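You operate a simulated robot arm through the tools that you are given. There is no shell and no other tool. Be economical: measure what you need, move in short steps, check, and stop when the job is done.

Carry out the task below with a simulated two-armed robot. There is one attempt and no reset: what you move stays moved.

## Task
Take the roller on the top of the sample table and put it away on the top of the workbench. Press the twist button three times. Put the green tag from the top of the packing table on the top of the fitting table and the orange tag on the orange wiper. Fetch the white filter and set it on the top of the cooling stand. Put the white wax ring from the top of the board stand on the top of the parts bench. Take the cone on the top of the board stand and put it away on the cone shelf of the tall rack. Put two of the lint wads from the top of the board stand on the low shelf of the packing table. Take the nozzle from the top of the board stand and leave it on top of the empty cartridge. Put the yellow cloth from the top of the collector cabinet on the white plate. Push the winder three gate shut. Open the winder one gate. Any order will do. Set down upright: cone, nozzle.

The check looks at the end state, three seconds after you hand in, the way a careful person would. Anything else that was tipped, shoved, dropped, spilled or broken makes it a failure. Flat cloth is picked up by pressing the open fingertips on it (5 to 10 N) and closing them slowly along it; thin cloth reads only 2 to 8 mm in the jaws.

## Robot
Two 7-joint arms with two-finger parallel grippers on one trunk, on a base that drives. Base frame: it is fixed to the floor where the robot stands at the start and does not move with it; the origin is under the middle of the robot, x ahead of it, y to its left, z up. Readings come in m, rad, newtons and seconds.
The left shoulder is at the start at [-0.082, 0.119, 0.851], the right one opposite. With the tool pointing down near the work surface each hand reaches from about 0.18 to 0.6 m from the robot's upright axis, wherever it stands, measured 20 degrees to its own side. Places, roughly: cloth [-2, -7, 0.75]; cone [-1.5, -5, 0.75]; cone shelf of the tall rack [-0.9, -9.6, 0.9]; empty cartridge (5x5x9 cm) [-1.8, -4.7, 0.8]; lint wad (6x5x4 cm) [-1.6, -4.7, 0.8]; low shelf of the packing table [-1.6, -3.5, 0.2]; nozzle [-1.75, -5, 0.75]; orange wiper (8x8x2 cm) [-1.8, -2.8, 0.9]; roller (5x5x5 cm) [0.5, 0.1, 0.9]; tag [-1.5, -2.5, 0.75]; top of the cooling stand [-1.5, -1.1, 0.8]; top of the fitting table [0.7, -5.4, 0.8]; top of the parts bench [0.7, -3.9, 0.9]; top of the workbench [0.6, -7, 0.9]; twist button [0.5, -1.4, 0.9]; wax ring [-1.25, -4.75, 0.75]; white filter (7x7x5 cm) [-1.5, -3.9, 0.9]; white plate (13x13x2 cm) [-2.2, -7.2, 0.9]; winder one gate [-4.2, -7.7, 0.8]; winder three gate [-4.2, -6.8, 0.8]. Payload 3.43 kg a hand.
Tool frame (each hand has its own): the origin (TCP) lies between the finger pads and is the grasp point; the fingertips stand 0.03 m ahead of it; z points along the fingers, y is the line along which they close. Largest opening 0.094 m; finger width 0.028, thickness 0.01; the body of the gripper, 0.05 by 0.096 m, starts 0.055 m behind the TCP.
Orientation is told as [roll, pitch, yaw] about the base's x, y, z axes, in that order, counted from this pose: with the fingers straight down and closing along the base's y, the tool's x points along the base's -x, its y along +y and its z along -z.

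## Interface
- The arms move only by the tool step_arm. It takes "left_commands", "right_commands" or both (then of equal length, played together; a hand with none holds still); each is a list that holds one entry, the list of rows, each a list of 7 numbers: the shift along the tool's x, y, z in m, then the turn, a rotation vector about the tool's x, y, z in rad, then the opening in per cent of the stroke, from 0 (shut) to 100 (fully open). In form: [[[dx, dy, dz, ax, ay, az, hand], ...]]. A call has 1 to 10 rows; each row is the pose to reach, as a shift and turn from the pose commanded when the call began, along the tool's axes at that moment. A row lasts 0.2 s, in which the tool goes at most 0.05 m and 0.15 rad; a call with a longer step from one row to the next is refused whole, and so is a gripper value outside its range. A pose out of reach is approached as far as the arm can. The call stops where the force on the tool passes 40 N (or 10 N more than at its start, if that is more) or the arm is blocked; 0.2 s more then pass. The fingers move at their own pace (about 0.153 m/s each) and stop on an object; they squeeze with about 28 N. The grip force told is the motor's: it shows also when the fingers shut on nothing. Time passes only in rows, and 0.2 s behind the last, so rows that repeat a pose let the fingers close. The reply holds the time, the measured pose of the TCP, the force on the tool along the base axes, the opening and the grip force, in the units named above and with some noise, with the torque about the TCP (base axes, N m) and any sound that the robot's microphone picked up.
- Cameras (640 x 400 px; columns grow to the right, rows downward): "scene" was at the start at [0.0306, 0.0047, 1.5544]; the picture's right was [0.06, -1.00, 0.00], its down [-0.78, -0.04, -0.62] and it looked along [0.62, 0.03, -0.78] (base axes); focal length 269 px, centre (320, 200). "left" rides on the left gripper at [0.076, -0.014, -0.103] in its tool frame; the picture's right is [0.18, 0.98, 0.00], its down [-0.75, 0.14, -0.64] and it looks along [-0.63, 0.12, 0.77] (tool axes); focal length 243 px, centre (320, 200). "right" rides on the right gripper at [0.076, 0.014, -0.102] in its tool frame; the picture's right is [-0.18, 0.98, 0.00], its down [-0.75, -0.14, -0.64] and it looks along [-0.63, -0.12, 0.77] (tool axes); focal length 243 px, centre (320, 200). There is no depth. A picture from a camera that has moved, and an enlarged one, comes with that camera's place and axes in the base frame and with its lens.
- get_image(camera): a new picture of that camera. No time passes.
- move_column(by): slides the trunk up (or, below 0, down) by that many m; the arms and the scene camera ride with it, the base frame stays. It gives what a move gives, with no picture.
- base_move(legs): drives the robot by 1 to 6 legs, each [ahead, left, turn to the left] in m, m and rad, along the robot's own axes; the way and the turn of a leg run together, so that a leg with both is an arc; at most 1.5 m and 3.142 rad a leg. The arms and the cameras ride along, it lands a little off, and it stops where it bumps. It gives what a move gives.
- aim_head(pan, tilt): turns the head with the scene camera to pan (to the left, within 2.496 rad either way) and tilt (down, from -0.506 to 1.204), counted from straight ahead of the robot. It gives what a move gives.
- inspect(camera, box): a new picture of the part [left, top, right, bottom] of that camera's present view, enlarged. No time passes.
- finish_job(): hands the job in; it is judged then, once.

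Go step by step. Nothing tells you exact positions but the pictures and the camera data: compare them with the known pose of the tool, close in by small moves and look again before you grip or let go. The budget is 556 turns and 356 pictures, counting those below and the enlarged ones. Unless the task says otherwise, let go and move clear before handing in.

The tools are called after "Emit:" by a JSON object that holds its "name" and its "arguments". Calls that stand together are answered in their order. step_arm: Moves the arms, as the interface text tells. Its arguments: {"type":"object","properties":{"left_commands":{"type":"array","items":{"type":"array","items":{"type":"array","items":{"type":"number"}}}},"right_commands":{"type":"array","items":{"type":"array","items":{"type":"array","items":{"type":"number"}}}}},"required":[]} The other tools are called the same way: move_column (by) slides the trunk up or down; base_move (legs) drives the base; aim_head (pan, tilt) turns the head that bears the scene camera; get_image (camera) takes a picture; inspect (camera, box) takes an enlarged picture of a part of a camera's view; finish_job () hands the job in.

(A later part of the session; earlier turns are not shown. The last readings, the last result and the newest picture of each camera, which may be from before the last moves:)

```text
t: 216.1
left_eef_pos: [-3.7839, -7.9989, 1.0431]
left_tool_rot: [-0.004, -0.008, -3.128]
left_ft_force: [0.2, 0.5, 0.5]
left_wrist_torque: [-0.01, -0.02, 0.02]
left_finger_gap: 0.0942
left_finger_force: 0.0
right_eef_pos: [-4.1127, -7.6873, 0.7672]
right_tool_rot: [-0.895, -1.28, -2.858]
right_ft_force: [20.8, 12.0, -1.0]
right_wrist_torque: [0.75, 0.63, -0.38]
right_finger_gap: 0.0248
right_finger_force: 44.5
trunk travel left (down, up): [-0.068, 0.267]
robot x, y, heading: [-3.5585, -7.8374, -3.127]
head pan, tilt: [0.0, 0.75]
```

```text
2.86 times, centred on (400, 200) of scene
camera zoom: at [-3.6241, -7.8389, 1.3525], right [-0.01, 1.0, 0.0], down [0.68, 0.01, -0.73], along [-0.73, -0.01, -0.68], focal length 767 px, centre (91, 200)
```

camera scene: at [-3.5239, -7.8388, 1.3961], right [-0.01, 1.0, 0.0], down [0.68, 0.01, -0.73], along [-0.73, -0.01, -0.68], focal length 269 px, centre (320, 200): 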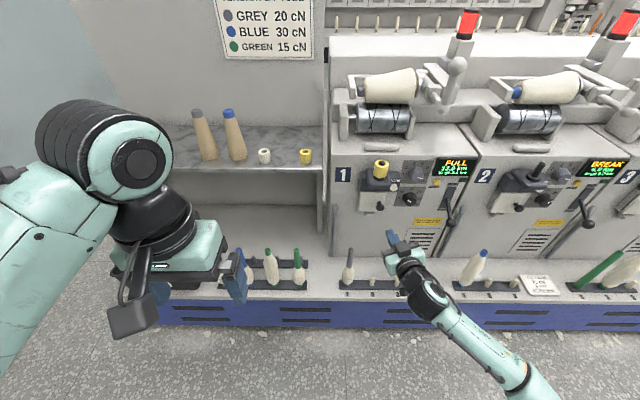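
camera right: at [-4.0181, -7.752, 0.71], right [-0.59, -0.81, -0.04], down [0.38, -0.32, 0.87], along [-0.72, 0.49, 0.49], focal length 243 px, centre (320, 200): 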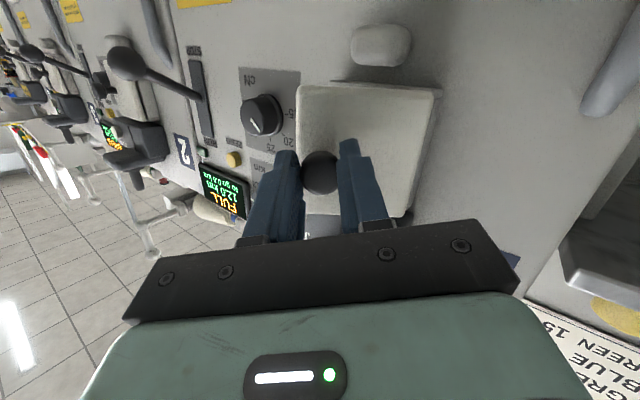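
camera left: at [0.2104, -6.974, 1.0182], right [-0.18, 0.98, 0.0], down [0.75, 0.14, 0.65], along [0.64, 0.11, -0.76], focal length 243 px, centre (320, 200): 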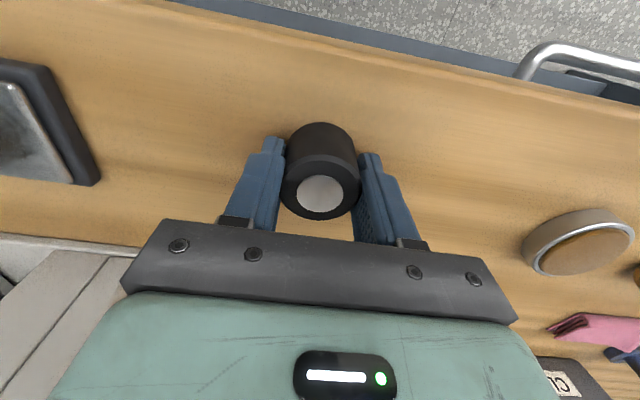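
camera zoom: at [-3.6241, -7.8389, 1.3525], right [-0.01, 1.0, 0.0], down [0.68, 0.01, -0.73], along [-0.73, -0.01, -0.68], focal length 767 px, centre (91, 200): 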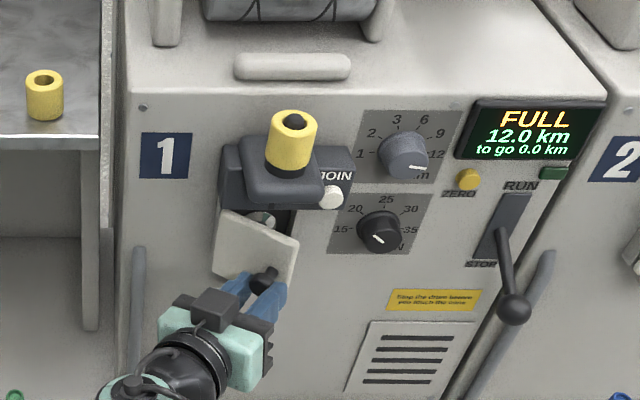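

The gate is about 45° open. I'll try a little more to see whether it reaches a stop.

Emit:
{"name": "step_arm", "arguments": {"right_commands": [[[0.0005, 0.005, -0.009, 0.125, 0.029, 0.023, 0], [0.001, 0.012, -0.016, 0.25, 0.058, 0.045, 0]]]}}

Emit:
{"name": "get_image", "arguments": {"camera": "right"}}

Emit:
{"name": "inspect", "arguments": {"camera": "scene", "box": [320, 130, 480, 270]}}

```text
t: 216.7
left_eef_pos: [-3.7841, -7.9987, 1.0421]
left_tool_rot: [-0.004, -0.006, -3.127]
left_ft_force: [0.1, -0.3, -0.1]
left_wrist_torque: [0.02, 0.0, -0.02]
left_finger_gap: 0.0939
left_finger_force: 0.1
right_eef_pos: [-4.1084, -7.7081, 0.7676]
right_tool_rot: [-0.89, -1.284, -3.117]
right_ft_force: [7.7, 11.5, 5.4]
right_wrist_torque: [-0.33, -0.64, -0.9]
right_finger_gap: 0.0247
right_finger_force: 45.2
trunk travel left (down, up): [-0.068, 0.267]
robot x, y, heading: [-3.548, -7.8416, -3.131]
head pan, tilt: [0.0, 0.75]
```

```text
278 pictures are left
camera right: at [-4.0333, -7.7947, 0.7101], right [-0.77, -0.64, -0.04], down [0.29, -0.4, 0.87], along [-0.57, 0.66, 0.49], focal length 243 px, centre (320, 200)
```

right: 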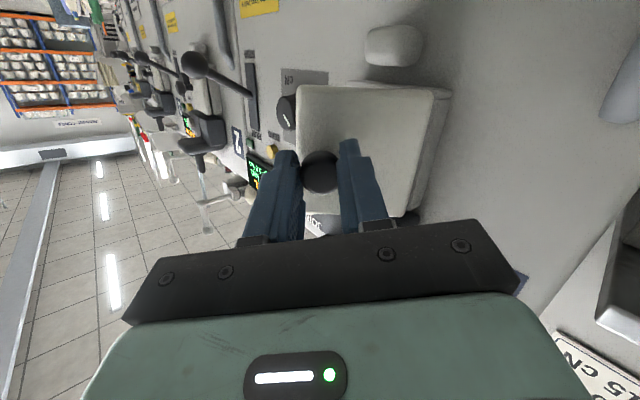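

```text
2.86 times, centred on (400, 200) of scene
camera zoom: at [-3.6257, -7.8392, 1.3525], right [-0.01, 1.0, 0.0], down [0.68, 0.01, -0.73], along [-0.73, -0.01, -0.68], focal length 767 px, centre (91, 200)
```

zoom: 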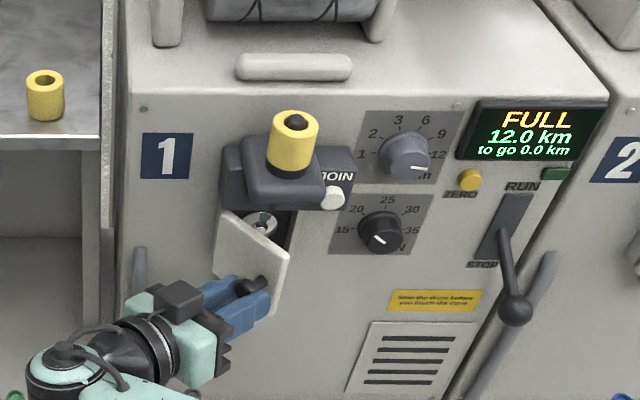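

About 60° now, still moving freely. Two more small steps.

Emit:
{"name": "step_arm", "arguments": {"right_commands": [[[0, 0.0063, -0.006, 0.125, 0.029, 0.023, 0], [-0.001, 0.0138, -0.0118, 0.25, 0.058, 0.045, 0]]]}}

Emit:
{"name": "inspect", "arguments": {"camera": "scene", "box": [320, 130, 480, 270]}}

```text
t: 217.3
left_eef_pos: [-3.7829, -8.0007, 1.0424]
left_tool_rot: [-0.006, -0.007, -3.127]
left_ft_force: [0.2, 0.3, 0.6]
left_wrist_torque: [0.01, -0.02, 0.01]
left_finger_gap: 0.0941
left_finger_force: 0.0
right_eef_pos: [-4.1093, -7.7292, 0.7683]
right_tool_rot: [-0.9, -1.282, 2.919]
right_ft_force: [20.9, 0.2, 4.1]
right_wrist_torque: [0.61, 0.07, -0.28]
right_finger_gap: 0.0242
right_finger_force: 44.8
trunk travel left (down, up): [-0.068, 0.267]
robot x, y, heading: [-3.5566, -7.8408, -3.125]
head pan, tilt: [0.0, 0.75]
```

```text
2.86 times, centred on (400, 200) of scene
camera zoom: at [-3.6241, -7.8406, 1.3525], right [-0.01, 1.0, 0.0], down [0.68, 0.01, -0.73], along [-0.73, -0.01, -0.68], focal length 767 px, centre (91, 200)
```

zoom: 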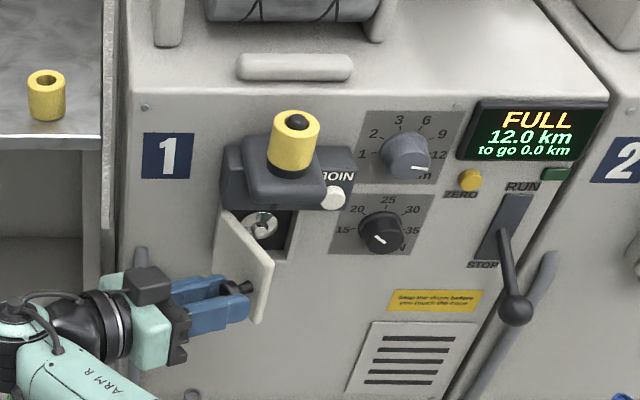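

The gate is about 75° open. I'll release the knob and back the fingers straight off.

Emit:
{"name": "step_arm", "arguments": {"right_commands": [[[0, 0, 0, 0, 0, 0, 35], [0, 0, 0, 0, 0, 0, 50], [0, 0, -0.02, 0, 0, 0, 50], [0, 0, -0.04, 0, 0, 0, 50], [0, 0, -0.06, 0, 0, 0, 50]]]}}

Emit:
{"name": "inspect", "arguments": {"camera": "scene", "box": [320, 130, 480, 270]}}

```text
t: 218.5
left_eef_pos: [-3.7859, -8.0005, 1.0416]
left_tool_rot: [-0.005, -0.004, -3.128]
left_ft_force: [0.5, 0.4, 0.3]
left_wrist_torque: [0.02, 0.01, 0.0]
left_finger_gap: 0.0939
left_finger_force: 0.0
right_eef_pos: [-4.0871, -7.7793, 0.7769]
right_tool_rot: [-0.9, -1.279, 2.917]
right_ft_force: [0.0, 0.3, -0.5]
right_wrist_torque: [-0.03, 0.02, -0.02]
right_finger_gap: 0.047
right_finger_force: 0.1
trunk travel left (down, up): [-0.068, 0.267]
robot x, y, heading: [-3.5547, -7.84, -3.129]
head pan, tilt: [0.0, 0.75]
```

```text
2.86 times, centred on (400, 200) of scene
camera zoom: at [-3.6265, -7.8404, 1.3524], right [-0.01, 1.0, 0.0], down [0.68, 0.01, -0.73], along [-0.73, -0.01, -0.68], focal length 767 px, centre (91, 200)
```

zoom: 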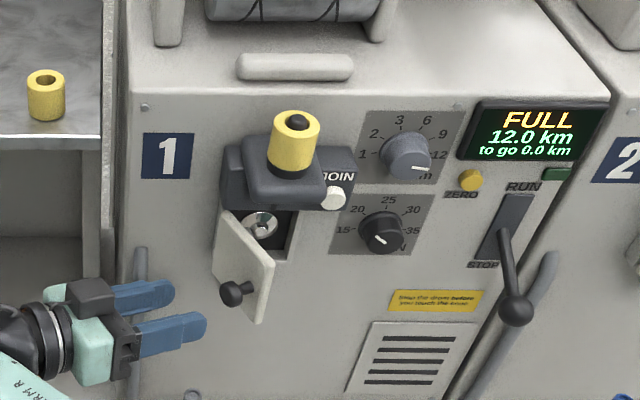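

Gate 1 stays open. I'll withdraw the hand further, back the base away, raise the trunk and straighten the hand.

Emit:
{"name": "step_arm", "arguments": {"right_commands": [[[0, 0, -0.03, 0, 0, 0, 50], [0, 0, -0.05, 0, 0, 0, 50]]]}}

Emit:
{"name": "base_move", "arguments": {"legs": [[-0.4, 0, 0]]}}

Emit:
{"name": "move_column", "arguments": {"by": 0.2}}

Emit:
{"name": "get_image", "arguments": {"camera": "scene"}}

```text
t: 219.1
left_eef_pos: [-3.7854, -8.0009, 1.0425]
left_tool_rot: [-0.006, -0.005, -3.127]
left_ft_force: [-0.2, 0.5, 0.1]
left_wrist_torque: [-0.02, 0.01, 0.03]
left_finger_gap: 0.0939
left_finger_force: 0.1
right_eef_pos: [-4.0671, -7.8259, 0.7842]
right_tool_rot: [-0.899, -1.28, 2.92]
right_ft_force: [-0.5, -0.1, 0.0]
right_wrist_torque: [0.01, 0.0, -0.01]
right_finger_gap: 0.0468
right_finger_force: 0.1
trunk travel left (down, up): [-0.068, 0.267]
robot x, y, heading: [-3.5529, -7.8405, -3.125]
head pan, tilt: [0.0, 0.75]
```

```text
t: 221.6
left_eef_pos: [-3.3871, -7.9947, 1.0432]
left_tool_rot: [-0.006, -0.007, -3.127]
left_ft_force: [0.3, 0.5, 0.1]
left_wrist_torque: [0.0, -0.01, 0.01]
left_finger_gap: 0.0939
left_finger_force: 0.1
right_eef_pos: [-3.6691, -7.8199, 0.7855]
right_tool_rot: [-0.898, -1.279, 2.915]
right_ft_force: [-0.5, 0.2, 0.5]
right_wrist_torque: [0.0, -0.03, -0.01]
right_finger_gap: 0.0472
right_finger_force: 0.1
trunk travel left (down, up): [-0.068, 0.267]
robot x, y, heading: [-3.1568, -7.8314, -3.126]
head pan, tilt: [0.0, 0.75]
```

```text
t: 223.8
left_eef_pos: [-3.3873, -7.9948, 1.2419]
left_tool_rot: [-0.006, -0.005, -3.129]
left_ft_force: [-0.1, -0.1, 0.0]
left_wrist_torque: [0.01, -0.01, 0.01]
left_finger_gap: 0.094
left_finger_force: 0.1
right_eef_pos: [-3.6687, -7.8183, 0.9849]
right_tool_rot: [-0.899, -1.281, 2.916]
right_ft_force: [-0.2, -0.3, -0.2]
right_wrist_torque: [-0.04, 0.01, 0.01]
right_finger_gap: 0.0473
right_finger_force: 0.1
trunk travel left (down, up): [-0.268, 0.067]
robot x, y, heading: [-3.1562, -7.8364, -3.126]
head pan, tilt: [0.0, 0.75]
```

```text
274 pictures are left
camera scene: at [-3.1967, -7.8344, 1.5586], right [-0.01, 1.0, 0.0], down [0.68, 0.01, -0.73], along [-0.73, -0.01, -0.68], focal length 269 px, centre (320, 200)
```

scene: 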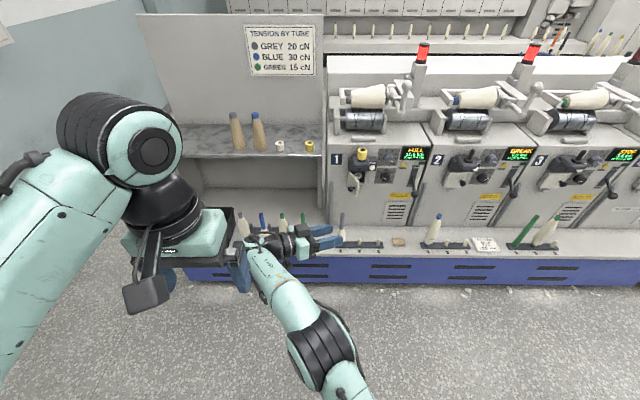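

Next I'll undo the hand's sideways turn and then its pitch so that the right hand points down again.

Emit:
{"name": "step_arm", "arguments": {"right_commands": [[[0.002, -0.018, 0.013, -0.138, -0.032, -0.025, 100], [0.004, -0.037, 0.026, -0.277, -0.064, -0.05, 100], [0.006, -0.055, 0.04, -0.415, -0.096, -0.075, 100], [0.008, -0.074, 0.053, -0.553, -0.128, -0.1, 100], [0.01, -0.093, 0.066, -0.692, -0.16, -0.125, 100], [0.012, -0.111, 0.079, -0.83, -0.192, -0.15, 100], [0.014, -0.13, 0.092, -0.968, -0.224, -0.175, 100], [0.016, -0.148, 0.106, -1.107, -0.256, -0.2, 100], [0.017, -0.167, 0.119, -1.245, -0.287, -0.225, 100]]]}}

```text
t: 225.8
left_eef_pos: [-3.3888, -7.9943, 1.243]
left_tool_rot: [-0.005, -0.006, -3.127]
left_ft_force: [-0.4, 0.5, -0.2]
left_wrist_torque: [0.0, -0.03, -0.01]
left_finger_gap: 0.0938
left_finger_force: 0.0
right_eef_pos: [-3.5856, -7.6732, 0.9847]
right_tool_rot: [-0.881, -1.285, -2.327]
right_ft_force: [0.1, -0.3, 0.4]
right_wrist_torque: [-0.02, 0.04, 0.01]
right_finger_gap: 0.0941
right_finger_force: 0.0
right hand out of reach, approached as far as the arm can: row 8, 9
trunk travel left (down, up): [-0.268, 0.067]
robot x, y, heading: [-3.1603, -7.8342, -3.129]
head pan, tilt: [0.0, 0.75]
```

Emit:
{"name": "step_arm", "arguments": {"right_commands": [[[-0.012, -0.006, -0.021, -0.022, 0.138, 0.011, 100], [-0.024, -0.012, -0.042, -0.045, 0.275, 0.022, 100], [-0.036, -0.018, -0.063, -0.067, 0.413, 0.033, 100], [-0.048, -0.024, -0.084, -0.089, 0.551, 0.044, 100], [-0.06, -0.03, -0.105, -0.112, 0.689, 0.055, 100], [-0.072, -0.036, -0.126, -0.134, 0.826, 0.065, 100], [-0.084, -0.041, -0.147, -0.156, 0.964, 0.076, 100], [-0.096, -0.047, -0.168, -0.178, 1.102, 0.087, 100], [-0.108, -0.053, -0.189, -0.2, 1.239, 0.098, 100], [-0.12, -0.059, -0.21, -0.223, 1.377, 0.109, 100]]]}}

Emit:
{"name": "get_image", "arguments": {"camera": "scene"}}

```text
t: 228.0
left_eef_pos: [-3.3885, -7.9935, 1.2415]
left_tool_rot: [-0.007, -0.005, -3.128]
left_ft_force: [0.5, -0.6, 0.5]
left_wrist_torque: [0.0, 0.03, -0.02]
left_finger_gap: 0.0941
left_finger_force: 0.1
right_eef_pos: [-3.4016, -7.6579, 1.1492]
right_tool_rot: [0.004, 0.004, -3.133]
right_ft_force: [-0.1, 0.3, 0.2]
right_wrist_torque: [-0.01, 0.0, 0.0]
right_finger_gap: 0.0941
right_finger_force: 0.0
trunk travel left (down, up): [-0.268, 0.067]
robot x, y, heading: [-3.1548, -7.8304, -3.134]
head pan, tilt: [0.0, 0.75]
```

```text
273 pictures are left
camera scene: at [-3.1974, -7.8344, 1.5587], right [-0.01, 1.0, 0.0], down [0.68, 0.01, -0.73], along [-0.73, -0.01, -0.68], focal length 269 px, centre (320, 200)
```

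scene: 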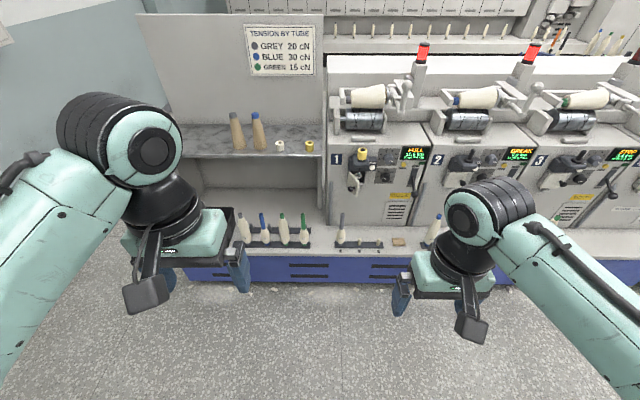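

The right hand is back to a downward pose. Now I'll drive back out to the aisle and up to the board stand near y≈-4.9.

Emit:
{"name": "base_move", "arguments": {"legs": [[-1.4, 0, -0.008], [-1.1, 0, 0], [0, -1.45, 0], [0, -1.45, 0]]}}

Emit:
{"name": "aim_head", "arguments": {"pan": 0, "tilt": 0.6}}

Emit:
{"name": "get_image", "arguments": {"camera": "scene"}}

```text
t: 265.3
left_eef_pos: [-0.8985, -5.0723, 1.2411]
left_tool_rot: [-0.003, -0.005, -3.122]
left_ft_force: [-0.2, -0.3, -0.9]
left_wrist_torque: [0.0, 0.0, -0.01]
left_finger_gap: 0.0941
left_finger_force: 0.0
right_eef_pos: [-0.9138, -4.7361, 1.1493]
right_tool_rot: [0.003, 0.002, -3.127]
right_ft_force: [0.0, 0.2, 0.4]
right_wrist_torque: [0.02, -0.02, 0.01]
right_finger_gap: 0.0941
right_finger_force: 0.1
trunk travel left (down, up): [-0.268, 0.067]
robot x, y, heading: [-0.6696, -4.9081, -3.121]
head pan, tilt: [0.0, 0.75]
```

```text
t: 266.0
left_eef_pos: [-0.8984, -5.0725, 1.2418]
left_tool_rot: [-0.007, -0.006, -3.122]
left_ft_force: [0.3, -0.4, 0.7]
left_wrist_torque: [0.04, 0.0, 0.01]
left_finger_gap: 0.094
left_finger_force: 0.0
right_eef_pos: [-0.9125, -4.7371, 1.1494]
right_tool_rot: [0.002, 0.005, -3.126]
right_ft_force: [0.7, 0.0, 0.8]
right_wrist_torque: [0.03, -0.02, 0.0]
right_finger_gap: 0.0941
right_finger_force: 0.0
trunk travel left (down, up): [-0.268, 0.067]
robot x, y, heading: [-0.6679, -4.9057, -3.12]
head pan, tilt: [0.0, 0.6]
```

```text
272 pictures are left
camera scene: at [-0.7141, -4.9108, 1.5715], right [-0.02, 1.0, 0.0], down [0.57, 0.01, -0.82], along [-0.82, -0.02, -0.57], focal length 269 px, centre (320, 200)
```

scene: 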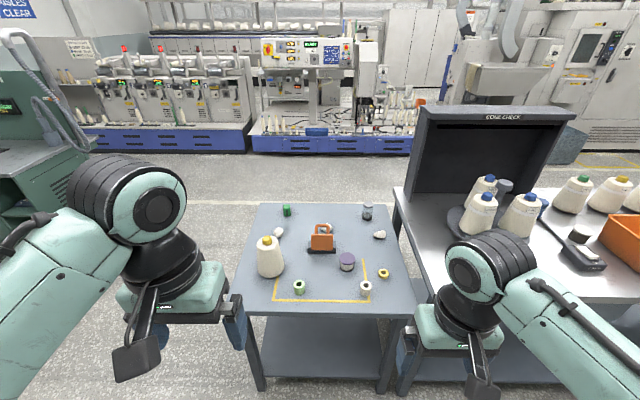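

Emit:
{"name": "inspect", "arguments": {"camera": "scene", "box": [230, 195, 430, 315]}}

Emit:
{"name": "inspect", "arguments": {"camera": "scene", "box": [400, 100, 640, 260]}}

```text
3.20 times, centred on (330, 255) of scene
camera zoom: at [-0.7141, -4.9108, 1.5715], right [-0.02, 1.0, 0.0], down [0.57, 0.01, -0.82], along [-0.82, -0.02, -0.57], focal length 860 px, centre (288, 24)
```

zoom: 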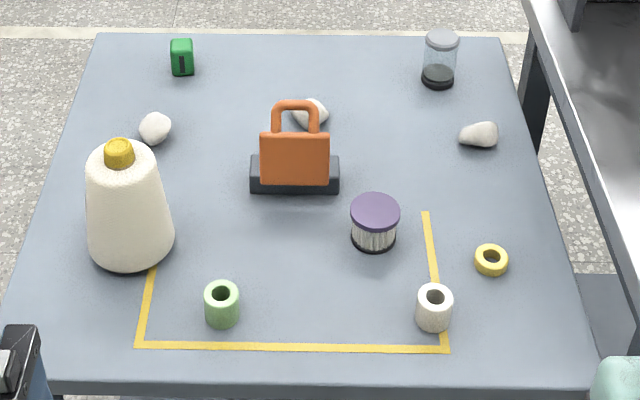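

```text
2.50 times, centred on (520, 180) of scene
camera zoom: at [-0.7141, -4.9108, 1.5715], right [-0.02, 1.0, 0.0], down [0.57, 0.01, -0.82], along [-0.82, -0.02, -0.57], focal length 672 px, centre (-180, 250)
```

zoom: 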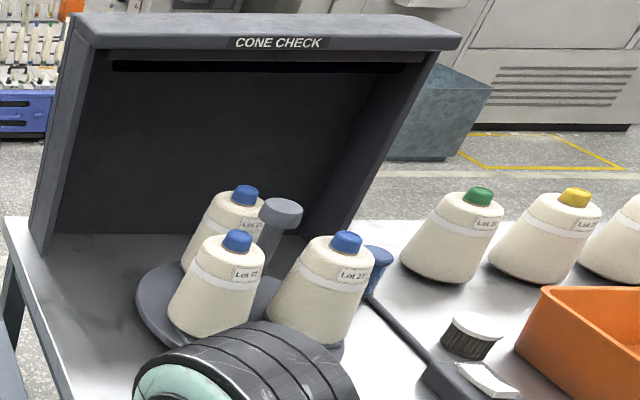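

The board stand holds the cone (yellow tip), a green nozzle-like part at the back, a clear empty cartridge, white wax ring near the front right, and three lint wads. I'll move up to take the cone (left hand) and the wax ring (right hand).

Emit:
{"name": "base_move", "arguments": {"legs": [[0.3, 0, -0.02]]}}

Emit:
{"name": "aim_head", "arguments": {"pan": 0, "tilt": 0.9}}

Emit:
{"name": "get_image", "arguments": {"camera": "scene"}}

Emit:
{"name": "get_image", "arguments": {"camera": "left"}}

Emit:
{"name": "get_image", "arguments": {"camera": "right"}}

```text
t: 268.1
left_eef_pos: [-1.2043, -5.0706, 1.242]
left_tool_rot: [-0.005, -0.005, -3.141]
left_ft_force: [-0.4, -0.3, 0.9]
left_wrist_torque: [0.04, 0.0, 0.01]
left_finger_gap: 0.0941
left_finger_force: 0.1
right_eef_pos: [-1.2126, -4.7357, 1.149]
right_tool_rot: [0.002, 0.002, 3.136]
right_ft_force: [-0.3, -0.5, 0.5]
right_wrist_torque: [0.01, 0.01, -0.03]
right_finger_gap: 0.0941
right_finger_force: 0.3
trunk travel left (down, up): [-0.268, 0.067]
robot x, y, heading: [-0.9681, -4.9129, 3.142]
head pan, tilt: [0.0, 0.6]
```

```text
t: 268.9
left_eef_pos: [-1.203, -5.072, 1.2416]
left_tool_rot: [-0.005, -0.004, -3.141]
left_ft_force: [-0.2, -0.4, -0.5]
left_wrist_torque: [0.0, -0.05, -0.01]
left_finger_gap: 0.0938
left_finger_force: 0.1
right_eef_pos: [-1.2108, -4.7355, 1.1495]
right_tool_rot: [0.001, 0.003, 3.136]
right_ft_force: [-0.4, 0.3, -0.5]
right_wrist_torque: [-0.01, 0.05, 0.0]
right_finger_gap: 0.0938
right_finger_force: 0.0
trunk travel left (down, up): [-0.268, 0.067]
robot x, y, heading: [-0.9696, -4.9121, 3.14]
head pan, tilt: [0.0, 0.901]
```

```text
269 pictures are left
camera scene: at [-1.0031, -4.9128, 1.5468], right [0.0, 1.0, 0.0], down [0.78, 0.0, -0.62], along [-0.62, 0.0, -0.78], focal length 269 px, centre (320, 200)
```

scene: 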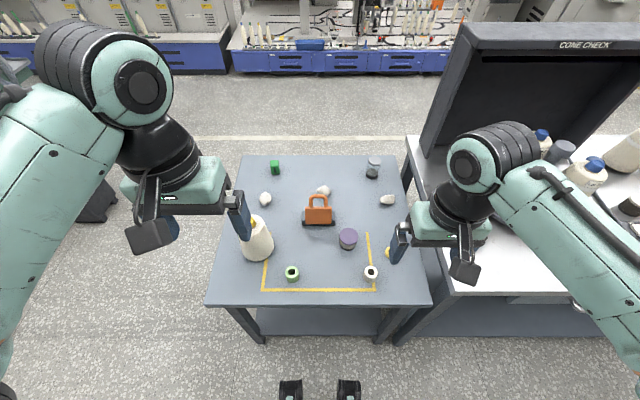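

```text
268 pictures are left
camera left: at [-1.1275, -5.0576, 1.3443], right [0.18, -0.98, -0.01], down [-0.75, -0.14, 0.65], along [-0.64, -0.11, -0.76], focal length 243 px, centre (320, 200)
```

left: 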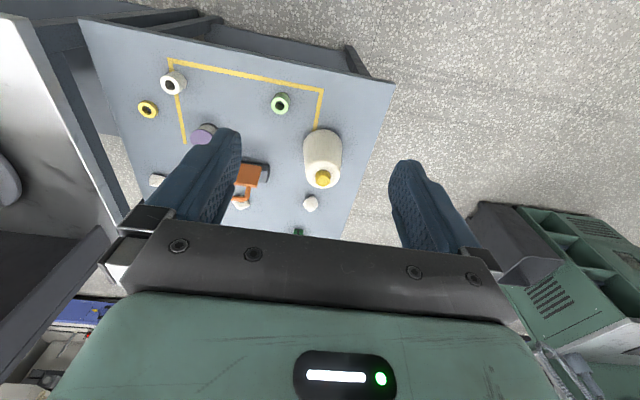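

```text
267 pictures are left
camera right: at [-1.1356, -4.7492, 1.2526], right [-0.19, -0.98, 0.0], down [-0.75, 0.15, 0.64], along [-0.63, 0.12, -0.77], focal length 243 px, centre (320, 200)
```

right: 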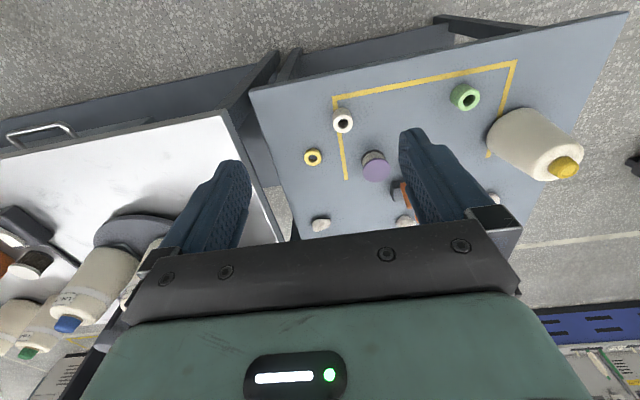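

The cone tip is at about [-1.433, -5.114, 0.905] and the wax ring at [-1.343, -4.759, ~0.75]. Both hands go to hover above them.

Emit:
{"name": "step_arm", "arguments": {"left_commands": [[[-0.03, 0.005, 0.02, 0, 0, 0, 100], [-0.06, 0.01, 0.04, 0, 0, 0, 100], [-0.09, 0.016, 0.06, 0, 0, 0, 100], [-0.12, 0.022, 0.09, 0, 0, 0, 100], [-0.15, 0.028, 0.12, 0, 0, 0, 100], [-0.18, 0.034, 0.15, 0, 0, 0, 100], [-0.21, 0.04, 0.18, 0, 0, 0, 100], [-0.23, 0.042, 0.19, 0, 0, 0, 100]]], "right_commands": [[[-0.02, 0.003, 0.03, 0, 0, 0, 100], [-0.04, 0.006, 0.06, 0, 0, 0, 100], [-0.06, 0.009, 0.09, 0, 0, 0, 100], [-0.08, 0.012, 0.12, 0, 0, 0, 100], [-0.1, 0.015, 0.155, 0, 0, 0, 100], [-0.12, 0.019, 0.19, 0, 0, 0, 100], [-0.132, 0.0235, 0.225, 0, 0, 0, 100], [-0.132, 0.0235, 0.25, 0, 0, 0, 100]]]}}

Emit:
{"name": "get_image", "arguments": {"camera": "left"}}

Emit:
{"name": "get_image", "arguments": {"camera": "right"}}

```text
t: 270.7
left_eef_pos: [-1.4344, -5.112, 1.0512]
left_tool_rot: [-0.007, -0.005, 3.143]
left_ft_force: [1.2, -0.7, 0.0]
left_wrist_torque: [0.02, -0.01, 0.03]
left_finger_gap: 0.094
left_finger_force: 0.0
right_eef_pos: [-1.3426, -4.757, 0.8965]
right_tool_rot: [0.003, 0.001, 3.134]
right_ft_force: [-0.3, 0.5, 0.3]
right_wrist_torque: [0.0, -0.01, -0.02]
right_finger_gap: 0.0941
right_finger_force: 0.1
trunk travel left (down, up): [-0.268, 0.067]
robot x, y, heading: [-0.971, -4.9127, 3.142]
head pan, tilt: [0.0, 0.901]
```

```text
266 pictures are left
camera left: at [-1.3591, -5.0991, 1.1545], right [0.18, -0.98, -0.01], down [-0.75, -0.14, 0.64], along [-0.63, -0.11, -0.76], focal length 243 px, centre (320, 200)
```

left: 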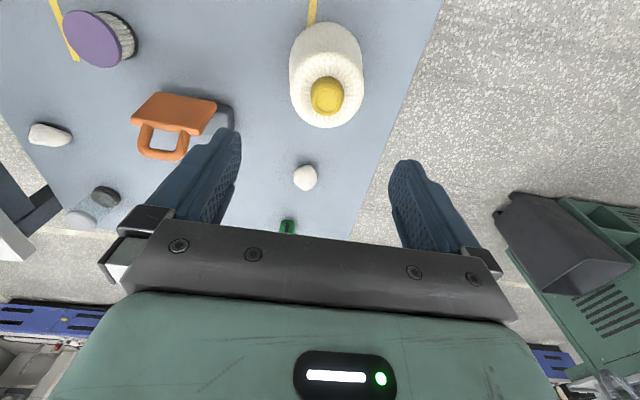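

```text
265 pictures are left
camera right: at [-1.2674, -4.7726, 1.0009], right [-0.19, -0.98, 0.0], down [-0.75, 0.15, 0.64], along [-0.63, 0.12, -0.77], focal length 243 px, centre (320, 200)
```

right: 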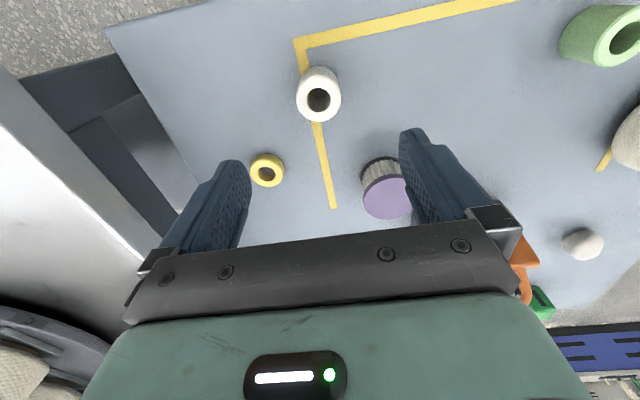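

Both aligned. Descend: left around the cone's upper part, right around the wax ring.

Emit:
{"name": "step_arm", "arguments": {"left_commands": [[[0, 0.006, 0.04, 0, 0, 0, 100], [0, 0.006, 0.08, 0, 0, 0, 100], [0, 0.006, 0.12, 0, 0, 0, 100], [0, 0.006, 0.15, 0, 0, 0, 100], [0, 0.006, 0.17, 0, 0, 0, 100], [0, 0.006, 0.182, 0, 0, 0, 100]]], "right_commands": [[[0, 0.001, 0.03, 0, 0, 0, 100], [0, 0.001, 0.06, 0, 0, 0, 100], [0, 0.001, 0.09, 0, 0, 0, 100], [0, 0.001, 0.11, 0, 0, 0, 100], [0, 0.001, 0.12, 0, 0, 0, 100], [0, 0.001, 0.128, 0, 0, 0, 100]]]}}

Emit:
{"name": "get_image", "arguments": {"camera": "left"}}

Emit:
{"name": "get_image", "arguments": {"camera": "right"}}

```text
t: 272.1
left_eef_pos: [-1.4354, -5.1172, 0.8698]
left_tool_rot: [-0.006, -0.006, -3.143]
left_ft_force: [0.1, 0.0, 0.1]
left_wrist_torque: [0.01, -0.01, -0.01]
left_finger_gap: 0.0939
left_finger_force: 0.0
right_eef_pos: [-1.3421, -4.7601, 0.7709]
right_tool_rot: [0.002, 0.003, 3.137]
right_ft_force: [0.7, 0.5, 0.4]
right_wrist_torque: [0.02, -0.02, -0.05]
right_finger_gap: 0.0941
right_finger_force: 0.0
trunk travel left (down, up): [-0.268, 0.067]
robot x, y, heading: [-0.9728, -4.913, 3.145]
head pan, tilt: [0.0, 0.901]
```

```text
264 pictures are left
camera left: at [-1.3594, -5.1041, 0.9723], right [0.18, -0.98, -0.01], down [-0.75, -0.14, 0.65], along [-0.64, -0.11, -0.76], focal length 243 px, centre (320, 200)
```

left: 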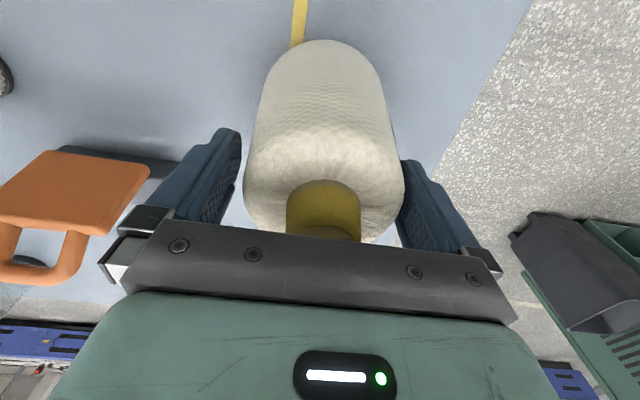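

```text
263 pictures are left
camera right: at [-1.2667, -4.7742, 0.874], right [-0.19, -0.98, 0.0], down [-0.75, 0.15, 0.64], along [-0.63, 0.12, -0.77], focal length 243 px, centre (320, 200)
```

right: 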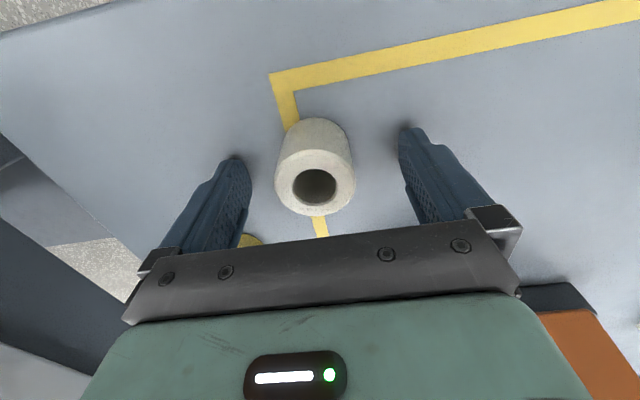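

Left: close on the cone. Right: shift slightly, lower 1 cm and close.

Emit:
{"name": "step_arm", "arguments": {"left_commands": [[[0, 0, 0, 0, 0, 0, 80], [0, 0, 0, 0, 0, 0, 60], [0, 0, 0, 0, 0, 0, 40], [0, 0, 0, 0, 0, 0, 20], [0, 0, 0, 0, 0, 0, 10], [0, 0, 0, 0, 0, 0, 10]]], "right_commands": [[[-0.005, 0, 0.004, 0, 0, 0, 100], [-0.008, 0, 0.008, 0, 0, 0, 100], [-0.008, 0, 0.008, 0, 0, 0, 60], [-0.008, 0, 0.008, 0, 0, 0, 30], [-0.008, 0, 0.008, 0, 0, 0, 15], [-0.008, 0, 0.008, 0, 0, 0, 15]]]}}

Emit:
{"name": "get_image", "arguments": {"camera": "left"}}

Emit:
{"name": "get_image", "arguments": {"camera": "right"}}

```text
t: 272.5
left_eef_pos: [-1.4342, -5.117, 0.8702]
left_tool_rot: [-0.005, -0.003, -3.139]
left_ft_force: [1.4, -0.3, 1.0]
left_wrist_torque: [0.02, -0.21, -0.02]
left_finger_gap: 0.0874
left_finger_force: 27.7
right_eef_pos: [-1.3438, -4.7604, 0.7704]
right_tool_rot: [-0.001, 0.012, 3.133]
right_ft_force: [10.5, -0.5, 18.9]
right_wrist_torque: [0.48, -0.08, -0.11]
right_finger_gap: 0.0939
right_finger_force: 0.0
trunk travel left (down, up): [-0.268, 0.067]
robot x, y, heading: [-0.971, -4.9129, 3.144]
head pan, tilt: [0.0, 0.901]
stopped in row 2 (right hand): the force on the tool passed its limit at 46 N (the readings are from after the stop); the commanded pose is now the measured one
```

```text
262 pictures are left
camera left: at [-1.3577, -5.104, 0.9726], right [0.18, -0.98, -0.01], down [-0.75, -0.14, 0.64], along [-0.63, -0.11, -0.76], focal length 243 px, centre (320, 200)
```

left: 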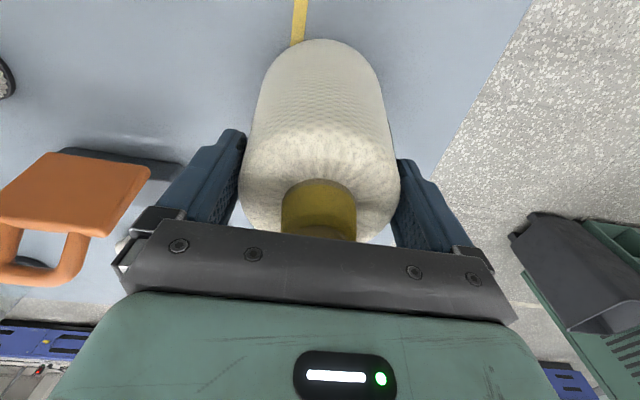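

```text
261 pictures are left
camera right: at [-1.2684, -4.7746, 0.874], right [-0.19, -0.98, 0.0], down [-0.76, 0.15, 0.63], along [-0.62, 0.12, -0.77], focal length 243 px, centre (320, 200)
```

right: 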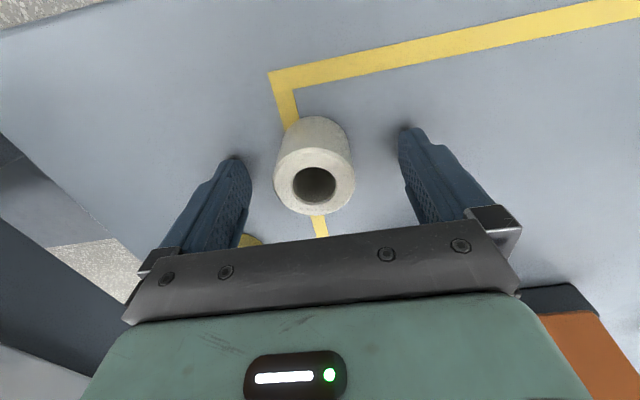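

Table top is at 0.74. The cone is gripped (87 mm). Right hand: lift 4 mm and close on the ring.

Emit:
{"name": "step_arm", "arguments": {"right_commands": [[[-0.003, 0, -0.005, 0, -0.01, 0, 100], [-0.005, 0, -0.005, 0, -0.01, 0, 60], [-0.005, 0, -0.005, 0, -0.01, 0, 30], [-0.005, 0, -0.005, 0, -0.01, 0, 15], [-0.005, 0, -0.005, 0, -0.01, 0, 15]]]}}

```text
t: 273.7
left_eef_pos: [-1.4344, -5.1163, 0.8714]
left_tool_rot: [-0.004, -0.005, 3.142]
left_ft_force: [2.8, -1.5, 10.0]
left_wrist_torque: [0.13, -0.14, -0.01]
left_finger_gap: 0.0872
left_finger_force: 28.6
right_eef_pos: [-1.3498, -4.7595, 0.7736]
right_tool_rot: [0.001, -0.002, 3.135]
right_ft_force: [0.4, 0.6, -0.3]
right_wrist_torque: [-0.01, 0.03, 0.01]
right_finger_gap: 0.0421
right_finger_force: 28.4
trunk travel left (down, up): [-0.268, 0.067]
robot x, y, heading: [-0.9739, -4.9141, 3.139]
head pan, tilt: [0.0, 0.901]
```

Both gripped. Test-lift both a little.

Emit:
{"name": "step_arm", "arguments": {"left_commands": [[[0, 0, -0.01, 0, 0, 0, 10], [0, 0, -0.02, 0, 0, 0, 10], [0, 0, -0.03, 0, 0, 0, 10], [0, 0, -0.04, 0, 0, 0, 10]]], "right_commands": [[[0, 0, -0.03, 0, 0, 0, 15], [0, 0, -0.06, 0, 0, 0, 15], [0, 0, -0.1, 0, 0, 0, 15], [0, 0, -0.14, 0, 0, 0, 15]]]}}

Emit:
{"name": "get_image", "arguments": {"camera": "left"}}

Emit:
{"name": "get_image", "arguments": {"camera": "scene"}}

```text
t: 274.7
left_eef_pos: [-1.4341, -5.118, 0.9091]
left_tool_rot: [-0.005, -0.003, 3.142]
left_ft_force: [-0.5, -0.3, -2.9]
left_wrist_torque: [-0.03, -0.01, -0.03]
left_finger_gap: 0.0875
left_finger_force: 28.0
right_eef_pos: [-1.349, -4.758, 0.9127]
right_tool_rot: [0.003, -0.001, 3.135]
right_ft_force: [0.0, 0.0, -0.9]
right_wrist_torque: [0.0, -0.01, 0.01]
right_finger_gap: 0.042
right_finger_force: 27.8
trunk travel left (down, up): [-0.268, 0.067]
robot x, y, heading: [-0.9685, -4.9151, 3.138]
head pan, tilt: [0.0, 0.901]
```

```text
260 pictures are left
camera left: at [-1.3582, -5.1046, 1.0118], right [0.18, -0.98, -0.01], down [-0.75, -0.14, 0.64], along [-0.63, -0.11, -0.77], focal length 243 px, centre (320, 200)
```

left: 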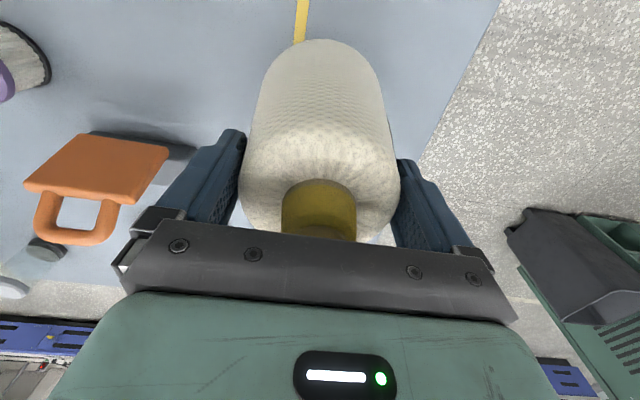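

```text
259 pictures are left
camera scene: at [-1.0029, -4.9129, 1.5467], right [0.0, 1.0, 0.0], down [0.78, 0.0, -0.62], along [-0.62, 0.0, -0.78], focal length 269 px, centre (320, 200)
```

scene: 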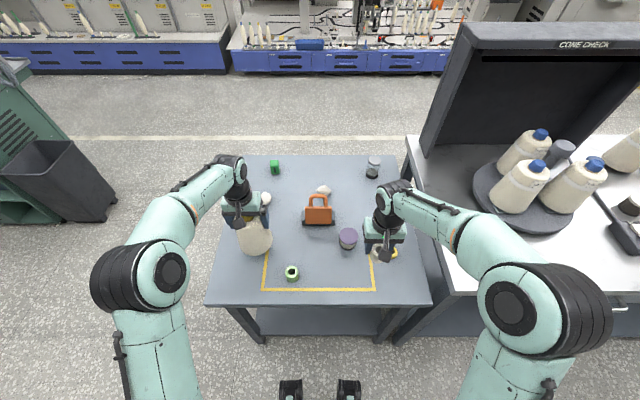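

Both are lifted (cone weighs ~0.3 kg). Raise and retract both hands for driving.

Emit:
{"name": "step_arm", "arguments": {"left_commands": [[[0, 0, -0.04, 0, 0, 0, 10], [0, 0, -0.08, 0, 0, 0, 10], [0.02, 0, -0.12, 0, 0, 0, 10], [0.05, 0, -0.15, 0, 0, 0, 10], [0.08, 0, -0.18, 0, 0, 0, 10], [0.11, 0, -0.2, 0, 0, 0, 10], [0.14, 0, -0.22, 0, 0, 0, 10], [0.16, 0, -0.23, 0, 0, 0, 10]]], "right_commands": [[[0, 0, -0.04, 0, 0, 0, 15], [0, 0, -0.08, 0, 0, 0, 15], [0.02, 0, -0.11, 0, 0, 0, 15], [0.04, 0, -0.14, 0, 0, 0, 15], [0.06, 0, -0.16, 0, 0, 0, 15], [0.08, 0, -0.18, 0, 0, 0, 15], [0.1, 0, -0.19, 0, 0, 0, 15], [0.12, 0, -0.2, 0, 0, 0, 15]]]}}

Emit:
{"name": "base_move", "arguments": {"legs": [[-0.45, 0, 0], [0, 1.45, 0], [0, 1.45, 0]]}}

Emit:
{"name": "aim_head", "arguments": {"pan": 1.3, "tilt": 0.35}}

Emit:
{"name": "get_image", "arguments": {"camera": "scene"}}

```text
t: 276.5
left_eef_pos: [-1.2737, -5.1188, 1.1392]
left_tool_rot: [-0.004, -0.004, 3.142]
left_ft_force: [0.1, -0.1, -2.9]
left_wrist_torque: [0.01, 0.0, -0.06]
left_finger_gap: 0.0872
left_finger_force: 27.7
right_eef_pos: [-1.2287, -4.7603, 1.1138]
right_tool_rot: [0.0, -0.001, 3.133]
right_ft_force: [0.3, -0.2, -0.2]
right_wrist_torque: [0.02, -0.01, 0.0]
right_finger_gap: 0.0419
right_finger_force: 28.1
trunk travel left (down, up): [-0.268, 0.067]
robot x, y, heading: [-0.9709, -4.9129, 3.142]
head pan, tilt: [0.0, 0.901]
```

```text
t: 304.1
left_eef_pos: [-0.8417, -8.0066, 1.1391]
left_tool_rot: [-0.007, -0.003, 3.133]
left_ft_force: [0.1, -0.4, -2.9]
left_wrist_torque: [0.01, 0.02, -0.01]
left_finger_gap: 0.0872
left_finger_force: 28.2
right_eef_pos: [-0.7943, -7.6473, 1.1128]
right_tool_rot: [0.002, -0.002, 3.125]
right_ft_force: [0.4, -0.5, -0.4]
right_wrist_torque: [0.02, -0.01, -0.01]
right_finger_gap: 0.041
right_finger_force: 28.0
trunk travel left (down, up): [-0.268, 0.067]
robot x, y, heading: [-0.5362, -7.8056, 3.133]
head pan, tilt: [0.0, 0.901]
```

```text
t: 305.6
left_eef_pos: [-0.8398, -8.007, 1.1364]
left_tool_rot: [-0.004, -0.005, 3.132]
left_ft_force: [-0.3, -1.0, -3.3]
left_wrist_torque: [0.01, 0.03, 0.01]
left_finger_gap: 0.0871
left_finger_force: 27.7
right_eef_pos: [-0.7945, -7.6488, 1.1118]
right_tool_rot: [0.002, -0.001, 3.126]
right_ft_force: [-0.4, 0.3, -0.2]
right_wrist_torque: [0.02, 0.02, 0.02]
right_finger_gap: 0.0157
right_finger_force: 3.5
trunk travel left (down, up): [-0.268, 0.067]
robot x, y, heading: [-0.5418, -7.8049, 3.134]
head pan, tilt: [1.3, 0.351]
```

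```text
258 pictures are left
camera scene: at [-0.5184, -7.8938, 1.5943], right [-0.96, 0.28, 0.0], down [0.1, 0.33, -0.94], along [-0.26, -0.9, -0.34], focal length 269 px, centre (320, 200)
```

scene: 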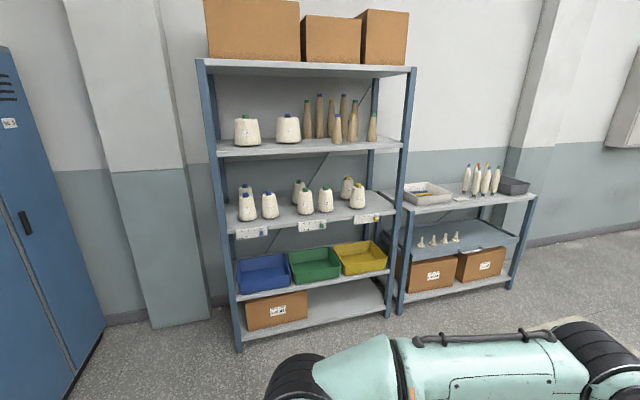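

The right finger gap shrank to 16 mm: the wax ring seems to have slipped. Let me check.

Emit:
{"name": "get_image", "arguments": {"camera": "right"}}

Emit:
{"name": "aim_head", "arguments": {"pan": -0.4, "tilt": 1.1}}

Emit:
{"name": "get_image", "arguments": {"camera": "scene"}}

```text
257 pictures are left
camera right: at [-0.7179, -7.6638, 1.2155], right [-0.2, -0.98, 0.0], down [-0.75, 0.15, 0.64], along [-0.63, 0.13, -0.77], focal length 243 px, centre (320, 200)
```

right: 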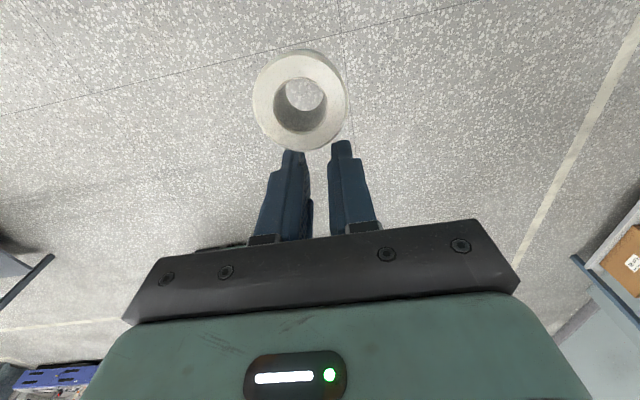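

```text
t: 307.3
left_eef_pos: [-0.8426, -8.006, 1.1378]
left_tool_rot: [-0.007, -0.003, 3.133]
left_ft_force: [0.0, 0.4, -2.7]
left_wrist_torque: [0.01, -0.01, 0.06]
left_finger_gap: 0.0874
left_finger_force: 27.8
right_eef_pos: [-0.7935, -7.649, 1.1119]
right_tool_rot: [0.0, -0.002, 3.127]
right_ft_force: [0.1, -0.1, 0.5]
right_wrist_torque: [-0.02, 0.02, 0.0]
right_finger_gap: 0.0003
right_finger_force: 28.0
trunk travel left (down, up): [-0.268, 0.067]
robot x, y, heading: [-0.5373, -7.8037, 3.132]
head pan, tilt: [-0.4, 1.1]
```

```text
256 pictures are left
camera scene: at [-0.5506, -7.7793, 1.5329], right [0.4, 0.92, 0.0], down [0.82, -0.35, -0.45], along [-0.42, 0.18, -0.89], focal length 269 px, centre (320, 200)
```

scene: 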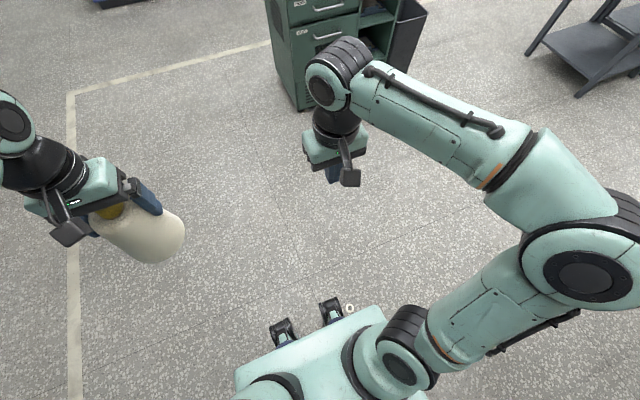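

The ring slipped out and is on the floor just beside the base front. Let me look closely before moving.

Emit:
{"name": "inspect", "arguments": {"camera": "scene", "box": [280, 260, 420, 360]}}

Emit:
{"name": "aim_head", "arguments": {"pan": -0.6, "tilt": 1.2}}

Emit:
{"name": "get_image", "arguments": {"camera": "scene"}}

```text
4.00 times, centred on (350, 310) of scene
camera zoom: at [-0.5506, -7.7793, 1.5329], right [0.4, 0.92, 0.0], down [0.82, -0.35, -0.45], along [-0.42, 0.18, -0.89], focal length 1074 px, centre (200, -240)
```

zoom: 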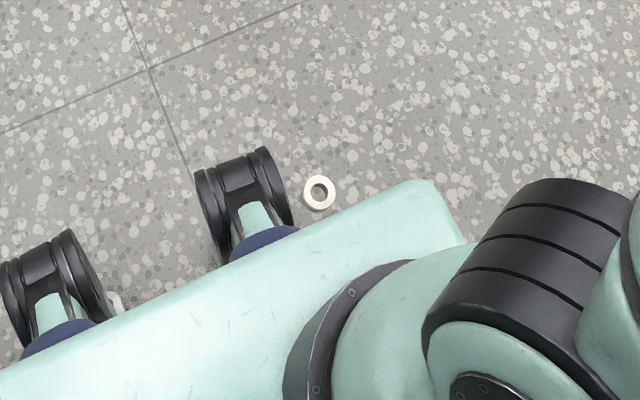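

```text
t: 308.0
left_eef_pos: [-0.8417, -8.0071, 1.1388]
left_tool_rot: [-0.004, -0.004, 3.135]
left_ft_force: [0.3, 0.2, -3.4]
left_wrist_torque: [0.01, -0.01, 0.0]
left_finger_gap: 0.0872
left_finger_force: 27.9
right_eef_pos: [-0.7937, -7.6491, 1.1116]
right_tool_rot: [0.0, -0.003, 3.126]
right_ft_force: [0.3, 0.2, 0.2]
right_wrist_torque: [0.01, -0.03, -0.02]
right_finger_gap: 0.0
right_finger_force: 28.4
trunk travel left (down, up): [-0.268, 0.067]
robot x, y, heading: [-0.5345, -7.8032, 3.13]
head pan, tilt: [-0.6, 1.201]
```

```text
254 pictures are left
camera scene: at [-0.5385, -7.7724, 1.527], right [0.57, 0.82, 0.0], down [0.76, -0.53, -0.36], along [-0.3, 0.21, -0.93], focal length 269 px, centre (320, 200)
```

scene: 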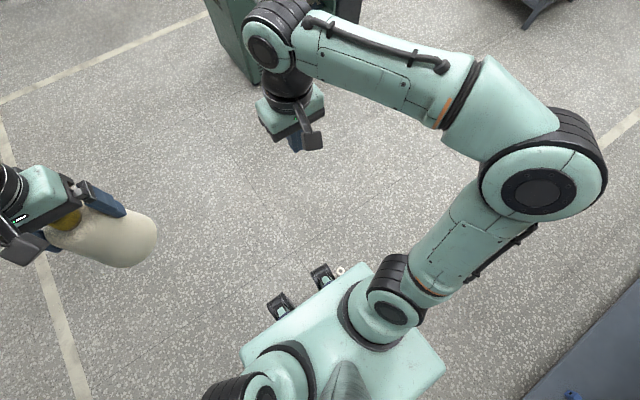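

The ring lies flat on the floor by the front right wheel; moving toward -y won't touch it. I'll deliver the cone first, then fetch the ring. Driving to face the rack.

Emit:
{"name": "base_move", "arguments": {"legs": [[0, 0.4, 0], [0.3, 0, 0], [0, 0, 1.578]]}}

Emit:
{"name": "aim_head", "arguments": {"pan": 0, "tilt": 0.45}}

Emit:
{"name": "get_image", "arguments": {"camera": "scene"}}

```text
t: 317.6
left_eef_pos: [-0.6353, -8.5083, 1.1381]
left_tool_rot: [-0.007, -0.003, -1.571]
left_ft_force: [0.6, 0.2, -3.4]
left_wrist_torque: [0.01, 0.02, -0.01]
left_finger_gap: 0.087
left_finger_force: 27.5
right_eef_pos: [-0.9945, -8.4645, 1.1118]
right_tool_rot: [0.0, -0.002, -1.576]
right_ft_force: [0.7, -0.8, 0.6]
right_wrist_torque: [-0.01, 0.02, 0.0]
right_finger_gap: 0.0141
right_finger_force: 0.1
trunk travel left (down, up): [-0.268, 0.067]
robot x, y, heading: [-0.8418, -8.2065, -1.576]
head pan, tilt: [-0.6, 1.201]
```

```text
t: 318.7
left_eef_pos: [-0.6351, -8.5073, 1.1372]
left_tool_rot: [-0.004, -0.004, -1.571]
left_ft_force: [1.2, 0.4, -2.8]
left_wrist_torque: [0.03, -0.03, 0.0]
left_finger_gap: 0.0867
left_finger_force: 27.6
right_eef_pos: [-0.9953, -8.4635, 1.1114]
right_tool_rot: [0.0, -0.002, -1.578]
right_ft_force: [0.0, 0.6, -0.4]
right_wrist_torque: [0.03, -0.03, -0.02]
right_finger_gap: 0.0143
right_finger_force: 0.0
trunk travel left (down, up): [-0.268, 0.067]
robot x, y, heading: [-0.84, -8.2021, -1.566]
head pan, tilt: [0.0, 0.45]
```

```text
253 pictures are left
camera scene: at [-0.842, -8.2515, 1.585], right [-1.0, 0.0, 0.0], down [0.0, 0.44, -0.9], along [0.0, -0.9, -0.44], focal length 269 px, centre (320, 200)
```

scene: 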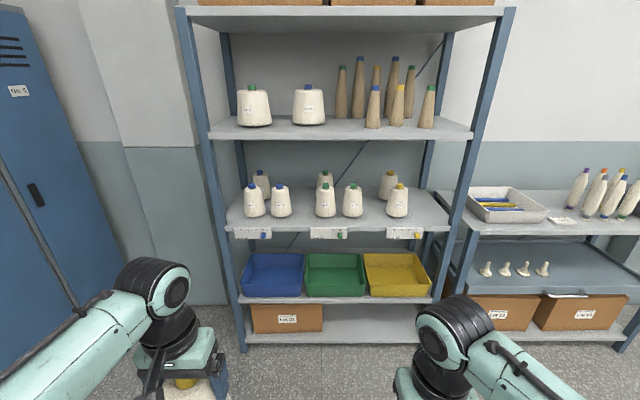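

Emit:
{"name": "inspect", "arguments": {"camera": "scene", "box": [220, 150, 460, 260]}}

```text
2.67 times, centred on (340, 205) of scene
camera zoom: at [-0.842, -8.2515, 1.585], right [-1.0, 0.0, 0.0], down [0.0, 0.44, -0.9], along [0.0, -0.9, -0.44], focal length 716 px, centre (267, 187)
```

zoom: 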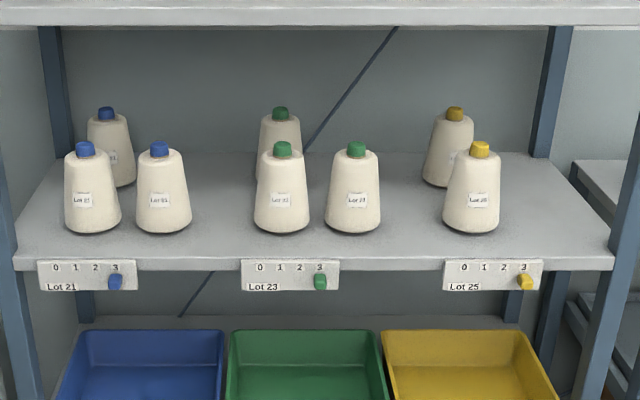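

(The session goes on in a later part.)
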